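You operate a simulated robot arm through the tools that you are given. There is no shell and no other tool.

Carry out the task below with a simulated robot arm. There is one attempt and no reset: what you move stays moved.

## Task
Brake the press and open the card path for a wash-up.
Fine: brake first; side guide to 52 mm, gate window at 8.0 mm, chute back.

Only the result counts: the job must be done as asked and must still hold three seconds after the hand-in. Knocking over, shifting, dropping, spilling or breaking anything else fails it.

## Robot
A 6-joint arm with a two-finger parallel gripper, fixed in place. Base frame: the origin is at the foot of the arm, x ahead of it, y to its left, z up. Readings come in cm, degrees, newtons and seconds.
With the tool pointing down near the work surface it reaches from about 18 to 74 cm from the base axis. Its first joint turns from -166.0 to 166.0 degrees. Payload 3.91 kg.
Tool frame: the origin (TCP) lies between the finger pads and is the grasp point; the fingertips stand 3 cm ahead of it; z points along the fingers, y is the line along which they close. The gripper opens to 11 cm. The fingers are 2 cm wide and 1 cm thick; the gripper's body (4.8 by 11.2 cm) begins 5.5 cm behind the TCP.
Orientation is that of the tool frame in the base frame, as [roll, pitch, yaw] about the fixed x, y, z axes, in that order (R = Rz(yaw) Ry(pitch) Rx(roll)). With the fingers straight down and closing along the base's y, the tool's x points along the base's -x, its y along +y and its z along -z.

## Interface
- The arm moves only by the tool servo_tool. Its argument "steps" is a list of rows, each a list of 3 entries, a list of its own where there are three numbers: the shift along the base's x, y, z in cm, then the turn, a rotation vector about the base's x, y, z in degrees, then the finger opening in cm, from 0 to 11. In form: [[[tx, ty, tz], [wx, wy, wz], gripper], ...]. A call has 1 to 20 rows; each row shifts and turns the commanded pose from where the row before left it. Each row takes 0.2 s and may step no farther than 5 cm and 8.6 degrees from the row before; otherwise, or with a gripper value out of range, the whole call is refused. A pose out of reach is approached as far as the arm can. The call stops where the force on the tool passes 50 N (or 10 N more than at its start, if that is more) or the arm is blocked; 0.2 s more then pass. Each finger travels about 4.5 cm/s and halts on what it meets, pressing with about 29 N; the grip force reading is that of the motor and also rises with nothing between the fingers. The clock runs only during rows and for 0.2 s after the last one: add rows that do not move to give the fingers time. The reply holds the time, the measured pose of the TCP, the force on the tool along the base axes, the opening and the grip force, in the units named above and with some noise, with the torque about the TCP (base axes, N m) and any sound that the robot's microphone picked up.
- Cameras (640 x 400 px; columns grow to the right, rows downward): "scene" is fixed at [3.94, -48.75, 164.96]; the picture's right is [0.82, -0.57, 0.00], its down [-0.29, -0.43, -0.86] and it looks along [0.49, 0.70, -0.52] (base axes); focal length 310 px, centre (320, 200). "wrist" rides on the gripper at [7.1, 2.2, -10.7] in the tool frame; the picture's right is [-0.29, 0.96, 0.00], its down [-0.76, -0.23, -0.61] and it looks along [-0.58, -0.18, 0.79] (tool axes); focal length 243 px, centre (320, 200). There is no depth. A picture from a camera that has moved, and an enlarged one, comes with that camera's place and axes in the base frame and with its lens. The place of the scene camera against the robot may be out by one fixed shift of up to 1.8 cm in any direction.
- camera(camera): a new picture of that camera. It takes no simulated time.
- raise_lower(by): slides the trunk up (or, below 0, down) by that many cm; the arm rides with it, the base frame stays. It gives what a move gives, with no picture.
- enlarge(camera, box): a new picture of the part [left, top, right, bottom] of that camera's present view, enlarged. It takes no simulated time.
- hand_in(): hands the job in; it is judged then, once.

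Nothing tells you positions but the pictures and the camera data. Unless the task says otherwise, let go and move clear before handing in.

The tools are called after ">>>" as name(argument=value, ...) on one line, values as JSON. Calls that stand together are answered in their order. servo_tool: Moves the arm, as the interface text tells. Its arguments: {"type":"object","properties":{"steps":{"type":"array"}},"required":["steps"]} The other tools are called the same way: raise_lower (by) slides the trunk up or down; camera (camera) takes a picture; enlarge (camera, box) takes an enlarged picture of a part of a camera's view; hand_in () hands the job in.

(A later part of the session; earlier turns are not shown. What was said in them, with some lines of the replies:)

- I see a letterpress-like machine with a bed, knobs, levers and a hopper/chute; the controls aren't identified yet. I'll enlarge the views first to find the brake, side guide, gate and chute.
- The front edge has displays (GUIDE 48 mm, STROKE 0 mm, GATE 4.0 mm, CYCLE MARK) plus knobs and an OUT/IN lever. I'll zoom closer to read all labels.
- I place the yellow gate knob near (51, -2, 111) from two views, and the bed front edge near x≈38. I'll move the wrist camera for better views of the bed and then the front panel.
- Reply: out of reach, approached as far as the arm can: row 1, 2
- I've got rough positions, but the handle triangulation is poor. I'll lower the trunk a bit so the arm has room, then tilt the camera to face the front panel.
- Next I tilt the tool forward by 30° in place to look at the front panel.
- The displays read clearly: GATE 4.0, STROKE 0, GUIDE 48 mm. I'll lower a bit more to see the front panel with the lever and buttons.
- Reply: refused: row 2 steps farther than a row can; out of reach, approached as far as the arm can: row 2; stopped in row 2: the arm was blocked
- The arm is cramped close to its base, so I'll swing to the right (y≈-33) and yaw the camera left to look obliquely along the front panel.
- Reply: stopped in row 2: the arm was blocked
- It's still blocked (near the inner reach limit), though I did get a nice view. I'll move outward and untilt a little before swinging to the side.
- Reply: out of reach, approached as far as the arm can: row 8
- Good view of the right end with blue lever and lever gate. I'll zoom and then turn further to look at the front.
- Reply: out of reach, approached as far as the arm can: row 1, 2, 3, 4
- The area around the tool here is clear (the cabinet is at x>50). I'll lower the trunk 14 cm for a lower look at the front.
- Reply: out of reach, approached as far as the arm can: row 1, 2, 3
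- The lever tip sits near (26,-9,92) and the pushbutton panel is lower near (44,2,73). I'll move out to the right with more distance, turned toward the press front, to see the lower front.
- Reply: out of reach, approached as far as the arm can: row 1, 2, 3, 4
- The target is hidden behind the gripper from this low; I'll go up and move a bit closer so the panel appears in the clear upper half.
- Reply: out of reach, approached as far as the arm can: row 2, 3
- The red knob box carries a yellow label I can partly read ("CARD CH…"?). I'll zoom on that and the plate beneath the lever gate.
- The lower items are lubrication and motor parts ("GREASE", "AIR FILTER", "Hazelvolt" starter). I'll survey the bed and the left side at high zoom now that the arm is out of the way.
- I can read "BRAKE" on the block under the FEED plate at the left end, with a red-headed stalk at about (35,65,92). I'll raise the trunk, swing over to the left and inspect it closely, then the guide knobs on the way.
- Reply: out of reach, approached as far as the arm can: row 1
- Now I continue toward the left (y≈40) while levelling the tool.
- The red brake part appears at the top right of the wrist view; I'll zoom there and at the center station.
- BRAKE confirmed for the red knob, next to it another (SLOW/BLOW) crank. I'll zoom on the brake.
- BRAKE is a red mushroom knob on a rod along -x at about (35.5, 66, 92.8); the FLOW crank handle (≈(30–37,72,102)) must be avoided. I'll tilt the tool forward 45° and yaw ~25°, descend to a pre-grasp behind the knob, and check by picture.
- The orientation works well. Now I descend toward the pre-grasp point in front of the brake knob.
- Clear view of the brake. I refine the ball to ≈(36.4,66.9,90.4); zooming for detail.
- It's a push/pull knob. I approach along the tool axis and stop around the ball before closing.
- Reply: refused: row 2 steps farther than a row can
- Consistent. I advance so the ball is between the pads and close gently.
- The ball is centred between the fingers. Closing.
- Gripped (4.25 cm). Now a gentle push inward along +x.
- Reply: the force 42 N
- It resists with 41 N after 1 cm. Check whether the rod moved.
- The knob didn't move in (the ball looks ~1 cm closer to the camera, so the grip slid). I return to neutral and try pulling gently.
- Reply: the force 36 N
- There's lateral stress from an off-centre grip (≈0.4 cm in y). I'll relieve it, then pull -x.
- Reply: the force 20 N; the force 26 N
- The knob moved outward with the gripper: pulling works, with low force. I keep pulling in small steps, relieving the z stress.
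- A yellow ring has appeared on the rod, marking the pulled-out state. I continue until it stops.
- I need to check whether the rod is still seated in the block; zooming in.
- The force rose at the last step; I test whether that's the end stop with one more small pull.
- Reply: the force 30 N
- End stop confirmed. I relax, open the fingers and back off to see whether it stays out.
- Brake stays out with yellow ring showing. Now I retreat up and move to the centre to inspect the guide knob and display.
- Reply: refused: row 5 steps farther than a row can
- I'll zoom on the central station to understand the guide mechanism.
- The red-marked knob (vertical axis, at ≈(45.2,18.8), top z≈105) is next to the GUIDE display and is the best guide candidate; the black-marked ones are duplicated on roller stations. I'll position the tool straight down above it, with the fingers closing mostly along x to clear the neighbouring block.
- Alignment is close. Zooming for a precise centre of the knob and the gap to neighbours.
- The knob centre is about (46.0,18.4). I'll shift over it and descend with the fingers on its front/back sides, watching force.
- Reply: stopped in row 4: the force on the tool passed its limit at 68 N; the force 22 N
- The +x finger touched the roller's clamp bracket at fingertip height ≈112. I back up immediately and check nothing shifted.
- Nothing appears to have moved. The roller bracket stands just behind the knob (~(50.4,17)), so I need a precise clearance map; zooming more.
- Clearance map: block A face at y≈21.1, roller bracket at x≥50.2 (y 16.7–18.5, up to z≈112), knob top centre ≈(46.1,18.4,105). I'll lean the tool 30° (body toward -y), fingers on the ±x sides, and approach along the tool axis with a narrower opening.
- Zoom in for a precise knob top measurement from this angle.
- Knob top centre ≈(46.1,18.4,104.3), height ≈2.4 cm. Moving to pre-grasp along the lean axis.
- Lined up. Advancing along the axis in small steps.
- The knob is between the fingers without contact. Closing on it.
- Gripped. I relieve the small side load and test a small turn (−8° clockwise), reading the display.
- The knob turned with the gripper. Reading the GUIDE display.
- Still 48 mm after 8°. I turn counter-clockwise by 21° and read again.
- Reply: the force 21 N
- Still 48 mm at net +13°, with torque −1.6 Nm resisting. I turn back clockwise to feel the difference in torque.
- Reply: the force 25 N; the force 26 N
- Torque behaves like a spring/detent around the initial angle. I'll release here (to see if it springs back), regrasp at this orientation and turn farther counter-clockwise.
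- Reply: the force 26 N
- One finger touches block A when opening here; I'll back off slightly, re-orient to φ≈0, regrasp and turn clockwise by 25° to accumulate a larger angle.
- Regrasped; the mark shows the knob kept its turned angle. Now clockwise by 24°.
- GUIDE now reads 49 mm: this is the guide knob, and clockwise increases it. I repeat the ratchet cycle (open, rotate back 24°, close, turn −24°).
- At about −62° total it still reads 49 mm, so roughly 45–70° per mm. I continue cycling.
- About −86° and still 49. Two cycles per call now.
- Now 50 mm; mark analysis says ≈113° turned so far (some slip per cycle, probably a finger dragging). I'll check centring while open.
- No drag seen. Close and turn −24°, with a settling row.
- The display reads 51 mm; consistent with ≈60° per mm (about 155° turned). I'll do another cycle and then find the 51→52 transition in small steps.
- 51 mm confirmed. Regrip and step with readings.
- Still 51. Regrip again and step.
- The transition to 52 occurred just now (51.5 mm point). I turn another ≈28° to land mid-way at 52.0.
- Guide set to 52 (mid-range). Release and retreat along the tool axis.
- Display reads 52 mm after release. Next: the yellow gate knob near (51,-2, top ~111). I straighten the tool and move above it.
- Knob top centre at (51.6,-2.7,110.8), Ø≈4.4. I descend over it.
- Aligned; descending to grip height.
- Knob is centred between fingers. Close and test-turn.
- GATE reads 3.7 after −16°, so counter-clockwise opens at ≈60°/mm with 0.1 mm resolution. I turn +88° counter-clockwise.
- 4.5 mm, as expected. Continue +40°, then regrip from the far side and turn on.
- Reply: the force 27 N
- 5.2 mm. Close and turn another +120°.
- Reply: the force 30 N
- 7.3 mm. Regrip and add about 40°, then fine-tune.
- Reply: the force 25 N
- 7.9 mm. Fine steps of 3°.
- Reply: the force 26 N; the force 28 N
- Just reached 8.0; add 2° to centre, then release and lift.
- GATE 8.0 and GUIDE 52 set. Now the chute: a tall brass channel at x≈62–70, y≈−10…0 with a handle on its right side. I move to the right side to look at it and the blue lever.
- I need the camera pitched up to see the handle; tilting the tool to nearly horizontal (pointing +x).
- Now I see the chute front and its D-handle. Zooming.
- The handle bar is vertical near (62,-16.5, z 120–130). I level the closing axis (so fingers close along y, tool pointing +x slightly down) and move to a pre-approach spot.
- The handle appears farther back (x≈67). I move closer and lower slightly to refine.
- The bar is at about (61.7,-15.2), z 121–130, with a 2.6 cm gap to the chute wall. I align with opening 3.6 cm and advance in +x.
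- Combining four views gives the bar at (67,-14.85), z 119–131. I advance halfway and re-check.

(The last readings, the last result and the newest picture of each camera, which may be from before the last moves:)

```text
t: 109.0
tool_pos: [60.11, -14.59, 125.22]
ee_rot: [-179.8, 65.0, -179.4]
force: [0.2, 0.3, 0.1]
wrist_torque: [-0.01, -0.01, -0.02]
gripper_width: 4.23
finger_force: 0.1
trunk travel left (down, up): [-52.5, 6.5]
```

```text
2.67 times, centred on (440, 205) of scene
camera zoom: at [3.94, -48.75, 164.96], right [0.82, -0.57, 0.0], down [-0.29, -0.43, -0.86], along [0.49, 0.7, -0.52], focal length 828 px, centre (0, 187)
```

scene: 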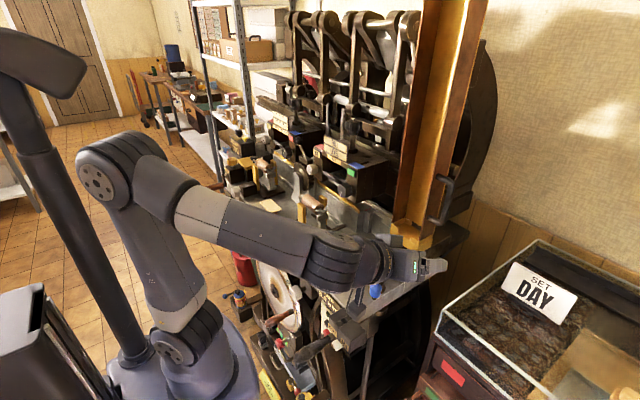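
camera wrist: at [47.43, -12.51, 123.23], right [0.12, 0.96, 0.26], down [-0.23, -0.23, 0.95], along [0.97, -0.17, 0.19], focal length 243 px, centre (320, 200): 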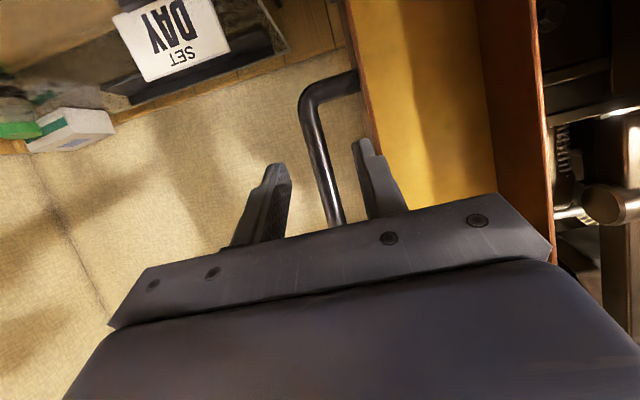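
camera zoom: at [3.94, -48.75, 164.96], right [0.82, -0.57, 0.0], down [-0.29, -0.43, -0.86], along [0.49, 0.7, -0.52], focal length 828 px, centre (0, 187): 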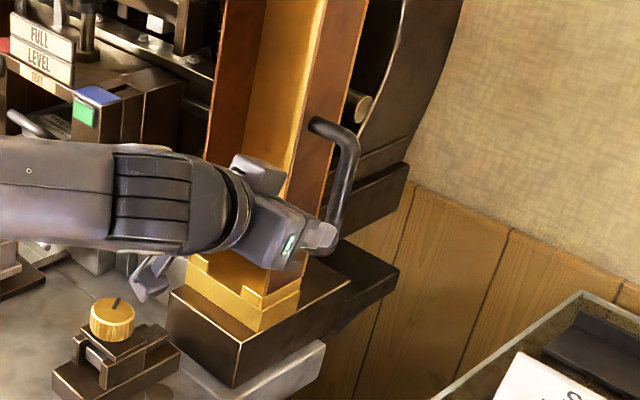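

The bar is between the fingers. Advance to x≈66.5 and close.

>>> servo_tool(steps=[[[2.2, 0, 0], [0, 0, 0], 4.2], [[2.2, 0, 0], [0, 0, 0], 4.2], [[2.0, 0, 0], [0, 0, 0], 4.2], [[0, 0, 0], [0, 0, 0], 4.2]])

>>> camera(camera="wrist")

>>> enlarge(camera="scene", box=[380, 130, 500, 280])

```text
t: 110.0
tool_pos: [66.51, -14.53, 124.93]
ee_rot: [-179.9, 64.8, -179.6]
force: [-0.4, 0.7, 0.4]
wrist_torque: [0.0, 0.04, 0.0]
gripper_width: 4.2
finger_force: 0.1
trunk travel left (down, up): [-52.5, 6.5]
```

```text
taken
camera wrist: at [53.76, -12.59, 123.05], right [0.12, 0.96, 0.26], down [-0.23, -0.23, 0.95], along [0.97, -0.17, 0.19], focal length 243 px, centre (320, 200)
```

wrist: 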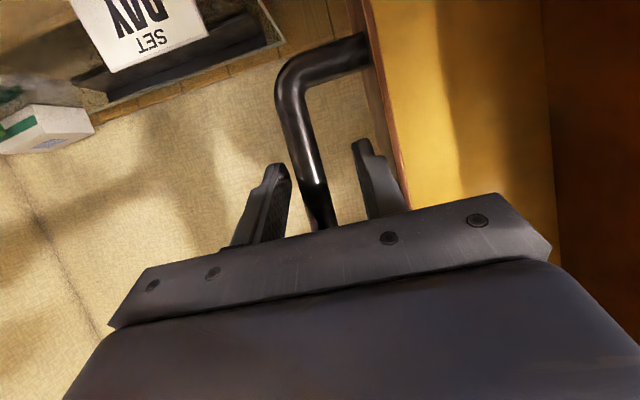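

```text
2.67 times, centred on (440, 205) of scene
camera zoom: at [3.94, -48.75, 164.96], right [0.82, -0.57, 0.0], down [-0.29, -0.43, -0.86], along [0.49, 0.7, -0.52], focal length 828 px, centre (0, 187)
```

zoom: 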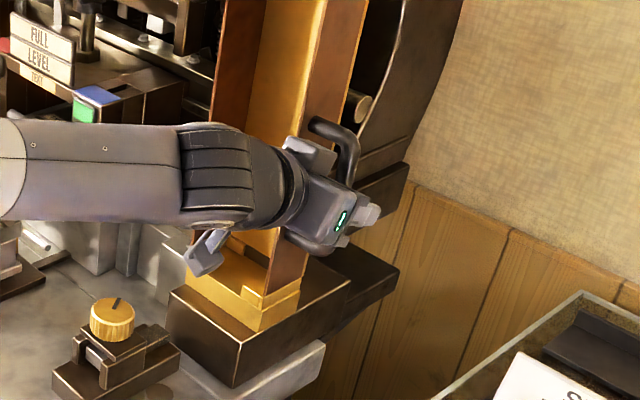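

The bar is at the TCP. Closing.

>>> servo_tool(steps=[[[0, 0, 0], [0, 0, 0], 0.5], [[0, 0, 0], [0, 0, 0], 0.5], [[0, 0, 0], [0, 0, 0], 0.5], [[0, 0, 0], [0, 0, 0], 0.5]])

>>> servo_tool(steps=[[[0.4, 0, 0], [0, 0, 0], 0.5], [[0.4, 0, 0], [0, 0, 0], 0.5]])

```text
t: 111.0
tool_pos: [66.54, -14.88, 124.92]
ee_rot: [-179.8, 64.9, -179.5]
force: [1.3, -11.7, 0.4]
wrist_torque: [-0.76, -0.13, -0.12]
gripper_width: 1.59
finger_force: 45.2
trunk travel left (down, up): [-52.5, 6.5]
```

```text
t: 111.6
tool_pos: [67.1, -14.87, 124.9]
ee_rot: [180.0, 64.8, -179.8]
force: [-4.3, -17.2, -6.1]
wrist_torque: [-0.63, -0.8, -0.13]
gripper_width: 1.58
finger_force: 45.3
trunk travel left (down, up): [-52.5, 6.5]
```

Gripped; moved +0.6 cm with little force. Relieve y and continue pushing back.

>>> servo_tool(steps=[[[0.4, -0.25, 0], [0, 0, 0], 0.5], [[0.4, 0, 0], [0, 0, 0], 0.5], [[0.4, 0, 0], [0, 0, 0], 0.5]])

>>> enlarge(camera="scene", box=[380, 130, 500, 280])

>>> camera(camera="wrist")

```text
t: 112.4
tool_pos: [68.35, -14.82, 124.96]
ee_rot: [179.9, 64.6, -179.7]
force: [-3.0, -8.1, -10.8]
wrist_torque: [-0.49, 0.44, -0.01]
gripper_width: 1.62
finger_force: 45.2
trunk travel left (down, up): [-52.5, 6.5]
```

```text
2.67 times, centred on (440, 205) of scene
camera zoom: at [3.94, -48.75, 164.96], right [0.82, -0.57, 0.0], down [-0.29, -0.43, -0.86], along [0.49, 0.7, -0.52], focal length 828 px, centre (0, 187)
```

zoom: 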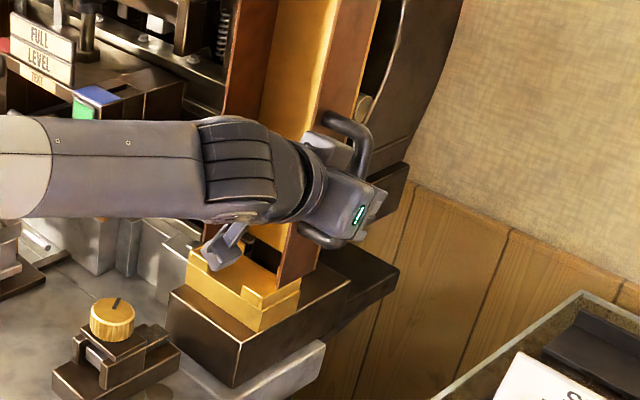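

```text
taken
camera wrist: at [55.62, -12.89, 123.12], right [0.12, 0.96, 0.26], down [-0.22, -0.23, 0.95], along [0.97, -0.17, 0.19], focal length 243 px, centre (320, 200)
```

wrist: 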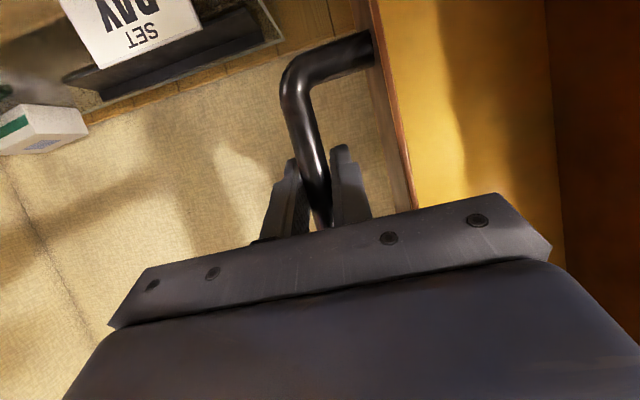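

The chute slides back on its base. I continue pushing until it meets a stop.

>>> servo_tool(steps=[[[0.6, 0, 0], [0, 0, 0], 0.5], [[0.6, 0, 0], [0, 0, 0], 0.5], [[0.6, 0, 0], [0, 0, 0], 0.5], [[0.6, 0, 0], [0, 0, 0], 0.5], [[0.6, 0, 0], [0, 0, 0], 0.5]])

>>> enlarge(camera="scene", box=[380, 130, 500, 280])

```text
t: 113.6
tool_pos: [71.23, -14.87, 124.8]
ee_rot: [-179.9, 64.8, -179.5]
force: [-1.2, -2.4, -11.3]
wrist_torque: [-0.6, 1.31, -0.05]
gripper_width: 1.61
finger_force: 44.9
trunk travel left (down, up): [-52.5, 6.5]
```

```text
2.67 times, centred on (440, 205) of scene
camera zoom: at [3.94, -48.75, 164.96], right [0.82, -0.57, 0.0], down [-0.29, -0.43, -0.86], along [0.49, 0.7, -0.52], focal length 828 px, centre (0, 187)
```

zoom: 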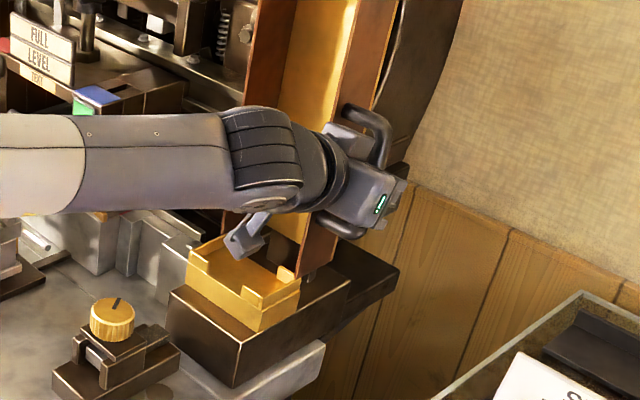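

>>> servo_tool(steps=[[[0.6, 0, 0], [0, 0, 0], 0.5], [[0.6, 0, 0], [0, 0, 0], 0.5], [[0.6, 0, 0], [0, 0, 0], 0.5], [[0.6, 0, 0], [0, 0, 0], 0.5], [[0.6, 0, 0], [0, 0, 0], 0.5]])

>>> camera(camera="scene")

>>> camera(camera="wrist")

```text
t: 114.8
tool_pos: [74.28, -14.88, 124.94]
ee_rot: [-179.9, 64.8, -179.6]
force: [-2.3, -2.8, -13.6]
wrist_torque: [-0.52, -0.39, -0.08]
gripper_width: 1.61
finger_force: 44.7
trunk travel left (down, up): [-52.5, 6.5]
```

```text
taken
```

scene: 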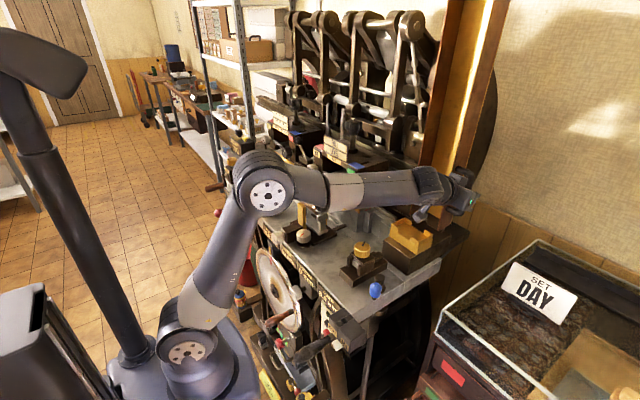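

```text
taken
camera wrist: at [61.55, -12.87, 123.1], right [0.12, 0.96, 0.26], down [-0.23, -0.23, 0.95], along [0.97, -0.17, 0.19], focal length 243 px, centre (320, 200)
```

wrist: 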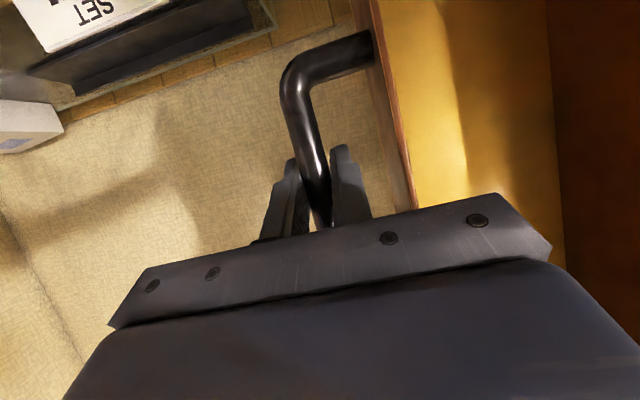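

8 cm so far, still sliding freely. Continue.

>>> servo_tool(steps=[[[0.6, 0, 0], [0, 0, 0], 0.5], [[0.6, 0, 0], [0, 0, 0], 0.5], [[0.6, 0, 0], [0, 0, 0], 0.5], [[0.6, 0, 0], [0, 0, 0], 0.5]])

>>> enlarge(camera="scene", box=[380, 150, 500, 280])

```text
t: 115.8
tool_pos: [76.57, -14.99, 125.53]
ee_rot: [-179.7, 65.5, -179.4]
force: [-3.0, -1.4, 2.9]
wrist_torque: [-0.27, 0.37, 0.01]
gripper_width: 1.63
finger_force: 15.0
trunk travel left (down, up): [-52.5, 6.5]
```

```text
3.08 times, centred on (440, 215) of scene
camera zoom: at [3.94, -48.75, 164.96], right [0.82, -0.57, 0.0], down [-0.29, -0.43, -0.86], along [0.49, 0.7, -0.52], focal length 955 px, centre (-49, 154)
```

zoom: 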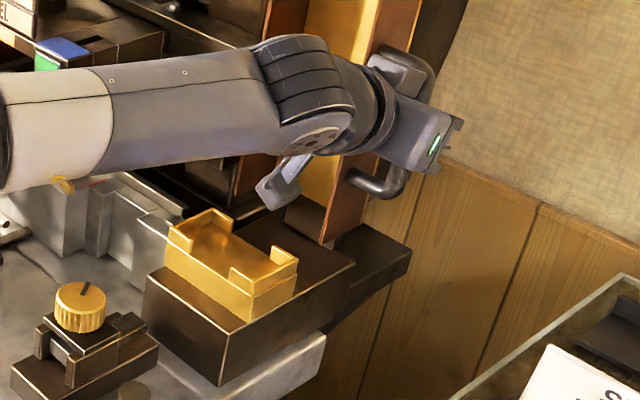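

Grip force dropped and z rose slightly; check with a wrist picture before continuing.

>>> camera(camera="wrist")

>>> servo_tool(steps=[[[0, 0, 0], [0, 0, 0], 0.5], [[0, 0, 0], [0, 0, 0], 0.5]])

```text
taken
camera wrist: at [63.95, -12.84, 123.62], right [0.12, 0.96, 0.26], down [-0.24, -0.23, 0.94], along [0.96, -0.17, 0.2], focal length 243 px, centre (320, 200)
```

wrist: 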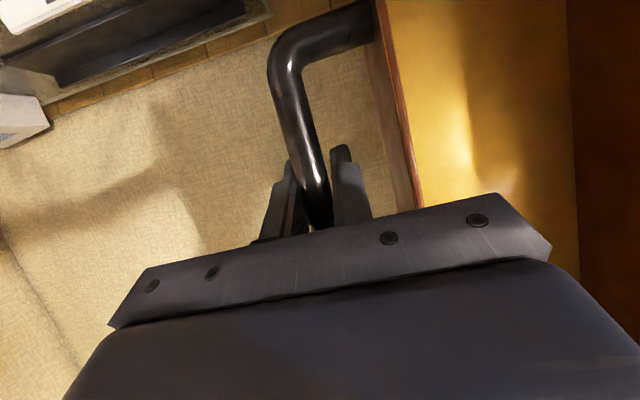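

```text
t: 116.4
tool_pos: [76.58, -14.81, 125.55]
ee_rot: [-179.5, 65.4, -179.3]
force: [4.8, -0.6, 15.0]
wrist_torque: [-0.58, -1.06, 0.04]
gripper_width: 1.6
finger_force: 45.0
trunk travel left (down, up): [-52.5, 6.5]
```

The gripper slid a little along the bar – perhaps the chute reached a stop. Test with another small push.

>>> servo_tool(steps=[[[0.4, 0, -0.3], [0, 0, 0], 0.5], [[0.4, 0, -0.3], [0, 0, 0], 0.5]])

>>> enlarge(camera="scene", box=[380, 150, 500, 280])

>>> camera(camera="wrist")

```text
t: 117.0
tool_pos: [76.78, -14.92, 125.18]
ee_rot: [-179.6, 65.5, -179.4]
force: [-17.2, -2.9, 29.3]
wrist_torque: [-0.61, 0.22, 0.05]
gripper_width: 1.58
finger_force: 44.2
trunk travel left (down, up): [-52.5, 6.5]
```

```text
3.08 times, centred on (440, 215) of scene
camera zoom: at [3.94, -48.75, 164.96], right [0.82, -0.57, 0.0], down [-0.29, -0.43, -0.86], along [0.49, 0.7, -0.52], focal length 955 px, centre (-49, 154)
```

zoom: 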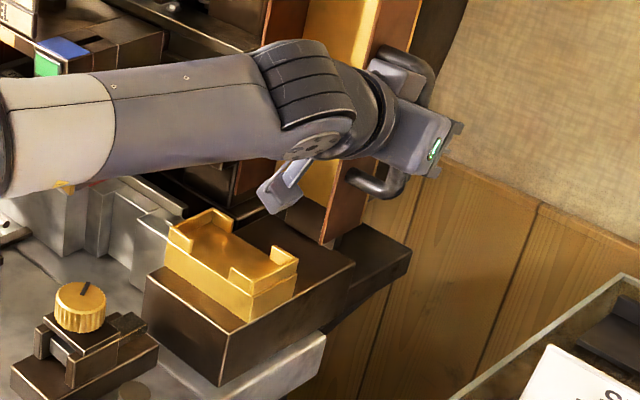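

```text
taken
camera wrist: at [64.16, -12.84, 123.19], right [0.12, 0.96, 0.26], down [-0.24, -0.23, 0.94], along [0.96, -0.17, 0.2], focal length 243 px, centre (320, 200)
```

wrist: 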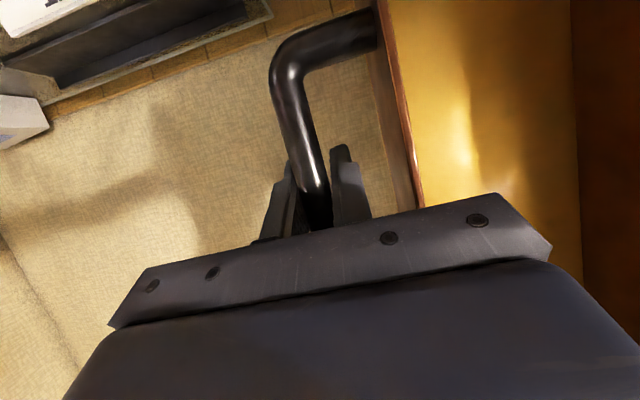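

The chute didn't move at 17 N. One firmer push to verify it's the end stop.

>>> servo_tool(steps=[[[0.3, 0, -0.2], [0, 0, 0], 0.3], [[0.3, 0, -0.2], [0, 0, 0], 0.3]])

>>> enlarge(camera="scene", box=[380, 150, 500, 280])

```text
t: 117.6
tool_pos: [77.6, -14.86, 124.42]
ee_rot: [-179.8, 65.2, -179.5]
force: [-27.3, -6.1, 19.8]
wrist_torque: [-0.6, 0.15, 0.09]
gripper_width: 1.57
finger_force: 44.9
trunk travel left (down, up): [-52.5, 6.5]
```

```text
3.08 times, centred on (440, 215) of scene
camera zoom: at [3.94, -48.75, 164.96], right [0.82, -0.57, 0.0], down [-0.29, -0.43, -0.86], along [0.49, 0.7, -0.52], focal length 955 px, centre (-49, 154)
```

zoom: 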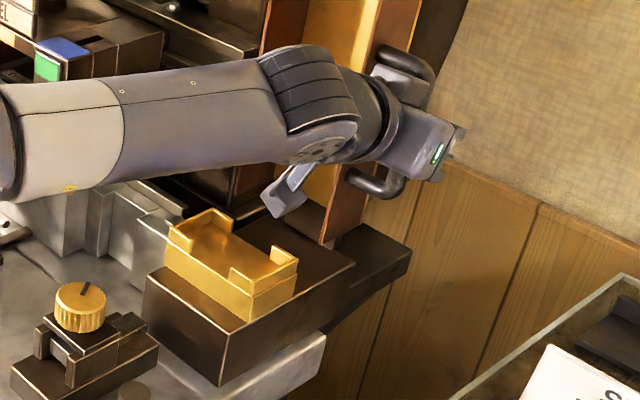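

End stop confirmed. Open the fingers in place and withdraw along −x.

>>> servo_tool(steps=[[[0, 0, 0], [0, 0, 0], 4.2], [[0, 0, 0], [0, 0, 0], 4.2], [[0, 0, 0], [0, 0, 0], 4.2], [[0, 0, 0], [0, 0, 0], 4.2]])

>>> camera(camera="wrist")

```text
t: 118.6
tool_pos: [77.94, -14.74, 124.12]
ee_rot: [-179.7, 64.9, -179.5]
force: [-8.4, 1.9, -4.7]
wrist_torque: [-0.23, -0.53, 0.25]
gripper_width: 4.22
finger_force: 0.0
trunk travel left (down, up): [-52.5, 6.5]
```

```text
taken
camera wrist: at [65.3, -12.68, 122.23], right [0.12, 0.96, 0.26], down [-0.23, -0.23, 0.95], along [0.97, -0.17, 0.19], focal length 243 px, centre (320, 200)
```

wrist: 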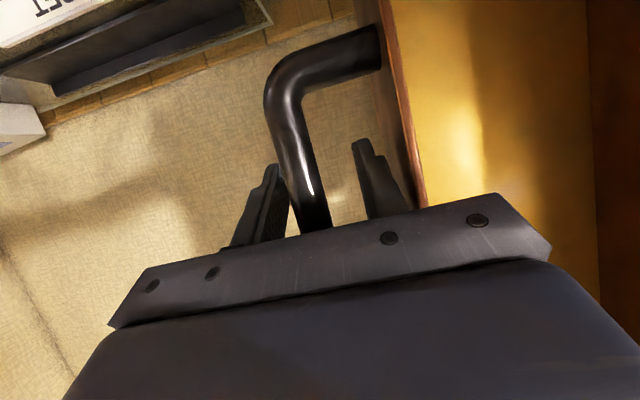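

Slight re-centre in y, then withdraw.

>>> servo_tool(steps=[[[-0.3, -0.4, 0], [0, 0, 0], 4.2], [[-3, 0, 0], [0, 0, 0], 4.2], [[-4, 0, 0.3], [0, 0, 0], 4.2], [[-4, -0.5, 0.5], [0, 0, 0], 4.2], [[-4, -1.5, 0.5], [0, 0, 0], 4.2], [[0, 0, 0], [0, 0, 0], 6]])

>>> camera(camera="scene")

>>> enlarge(camera="scene", box=[380, 130, 500, 280])

>>> camera(camera="wrist")

```text
t: 120.0
tool_pos: [62.59, -17.22, 125.04]
ee_rot: [-179.8, 64.9, -179.5]
force: [0.3, 0.5, 1.2]
wrist_torque: [0.02, 0.01, -0.03]
gripper_width: 6.02
finger_force: 0.2
trunk travel left (down, up): [-52.5, 6.5]
```

```text
taken
```

scene: 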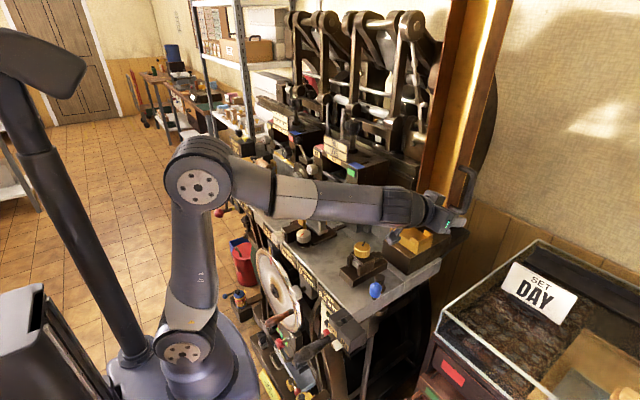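

```text
2.67 times, centred on (440, 205) of scene
camera zoom: at [3.94, -48.75, 164.96], right [0.82, -0.57, 0.0], down [-0.29, -0.43, -0.86], along [0.49, 0.7, -0.52], focal length 828 px, centre (0, 187)
```

zoom: 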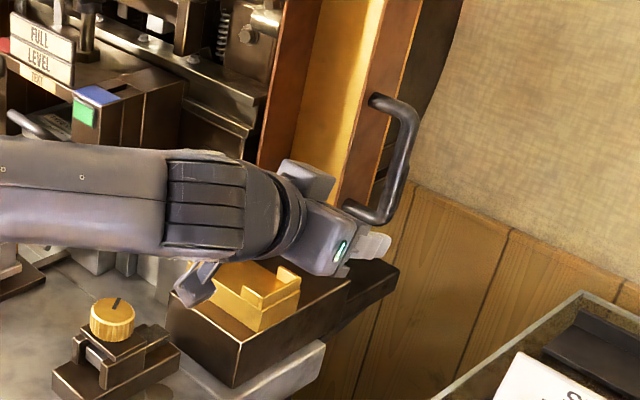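

```text
taken
camera wrist: at [49.94, -15.22, 123.22], right [0.12, 0.96, 0.26], down [-0.23, -0.23, 0.95], along [0.97, -0.17, 0.19], focal length 243 px, centre (320, 200)
```

wrist: 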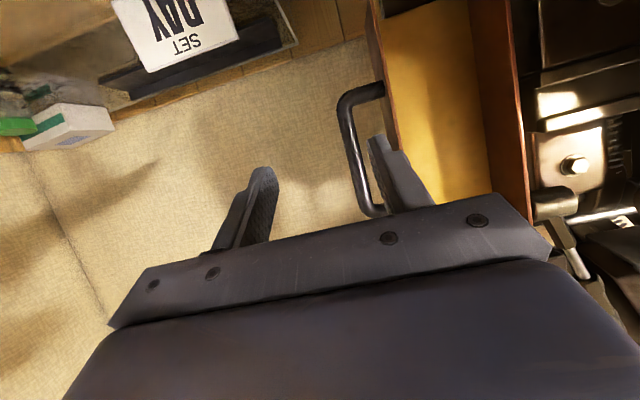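

The chute is fully back. Retract clear and verify all states.

>>> servo_tool(steps=[[[-4, -1, 1], [0, 0, 0], 6], [[-4, -1, 1], [0, 0, 0], 6], [[-4, -1, 1], [0, 7.5, 0], 6], [[-4, -1, 1], [0, 7.5, 0], 6], [[-3, -1, 2], [0, 7.5, 0], 6], [[-2, 0, 2], [0, 7.5, 0], 6], [[0, 0, 2], [0, 7.5, 0], 6], [[0, 0, 0], [0, 7.5, 0], 6], [[0, 0, 0], [0, 0, 0], 6]])

>>> camera(camera="scene")

>>> enlarge(camera="scene", box=[275, 210, 415, 310])

>>> enlarge(camera="scene", box=[200, 165, 280, 225])

>>> enlarge(camera="scene", box=[380, 130, 500, 280])

>>> enlarge(camera="scene", box=[275, 185, 355, 265])

```text
t: 122.0
tool_pos: [41.69, -22.31, 135.23]
ee_rot: [179.7, 19.7, -179.8]
force: [0.7, -0.6, 0.0]
wrist_torque: [-0.02, 0.0, -0.01]
gripper_width: 5.99
finger_force: 0.0
trunk travel left (down, up): [-52.5, 6.5]
```

```text
taken
```

scene: 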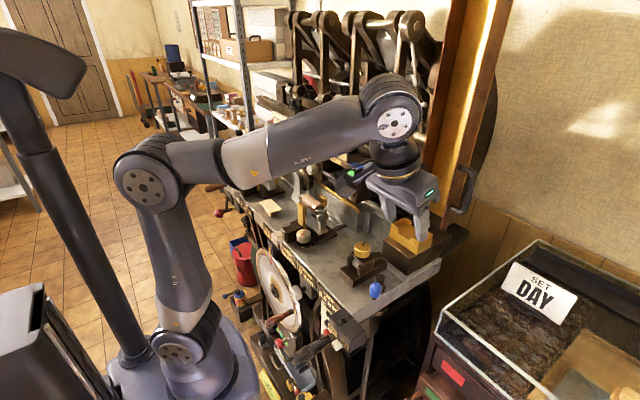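

```text
4.00 times, centred on (345, 260) of scene
camera zoom: at [3.94, -48.75, 164.96], right [0.82, -0.57, 0.0], down [-0.29, -0.43, -0.86], along [0.49, 0.7, -0.52], focal length 1242 px, centre (220, -40)
```

zoom: 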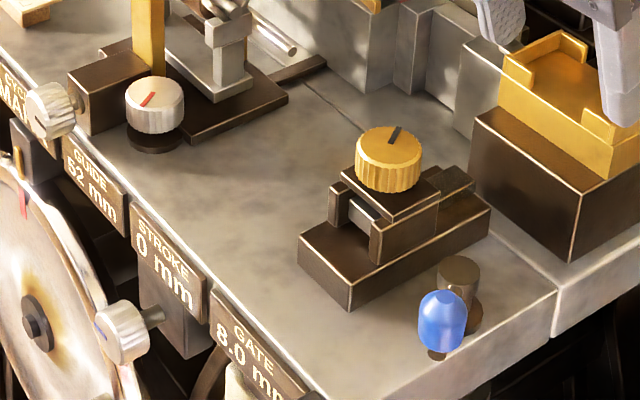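

```text
6.67 times, centred on (240, 195) of scene
camera zoom: at [3.94, -48.75, 164.96], right [0.82, -0.57, 0.0], down [-0.29, -0.43, -0.86], along [0.49, 0.7, -0.52], focal length 2069 px, centre (853, 233)
```

zoom: 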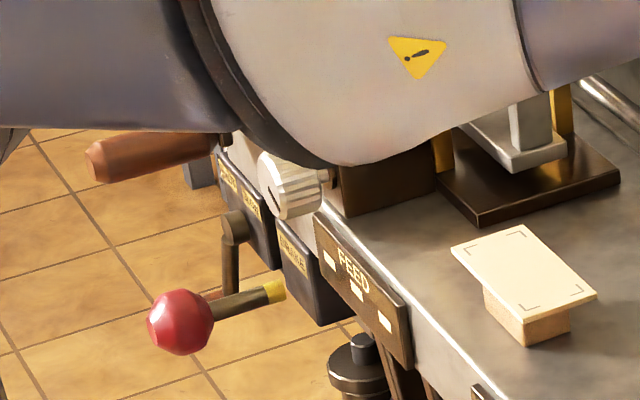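

```text
2.67 times, centred on (440, 205) of scene
camera zoom: at [3.94, -48.75, 164.96], right [0.82, -0.57, 0.0], down [-0.29, -0.43, -0.86], along [0.49, 0.7, -0.52], focal length 828 px, centre (0, 187)
```

zoom: 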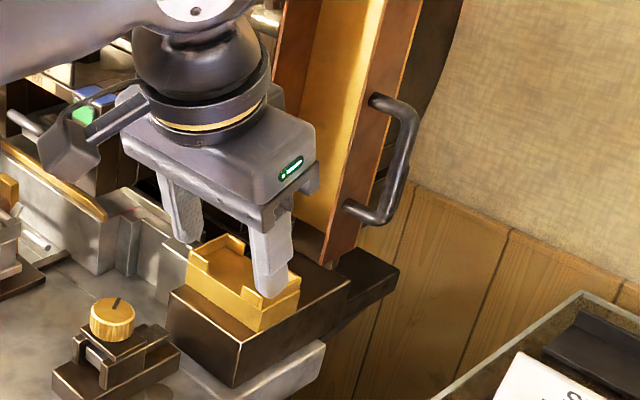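

```text
5.00 times, centred on (315, 225) of scene
camera zoom: at [3.94, -48.75, 164.96], right [0.82, -0.57, 0.0], down [-0.29, -0.43, -0.86], along [0.49, 0.7, -0.52], focal length 1552 px, centre (345, 75)
```

zoom: 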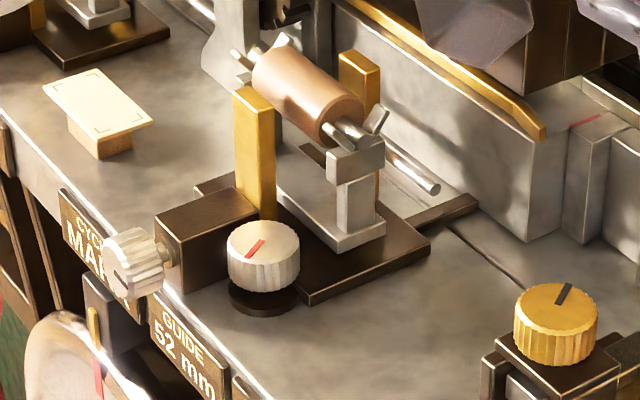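

Everything reads as asked: the brake is pulled out with its yellow ring showing, GUIDE is at 52 mm, GATE is at 8.0 mm and the chute is back against its stop. Nothing else looks moved, and the arm is clear. Handing in.

>>> hand_in()

```text
The job is handed in.
```

I braked the press first, then set the card path for the wash-up, and I've handed the job in. No pass/fail result came back.

| Item | State at hand-in | Note |
|---|---|---|
| Brake | Red BRAKE knob pulled fully out to its stop, yellow ring showing | It was pushed fully in to start with, so I took "out" to be braked. Nothing on the press states which way it works. |
| Side guide | GUIDE display reads 52 mm | It shows whole millimetres only; I set it near the middle of the 52 range. |
| Gate window | GATE display reads 8.0 mm | Was 4.0 mm. |
| Chute | Slid back to its end stop, about 9 cm | It did not move further at 27 N. |

While I was lining up on the guide knob, a finger hit the roller bracket beside it hard enough (68 N) to stop the arm. A finger also pressed against the neighbouring block while I was turning the knob, at about 23 N. Neither part looks shifted in before-and-after pictures.

I let go of everything, and the arm is parked clear of the press.
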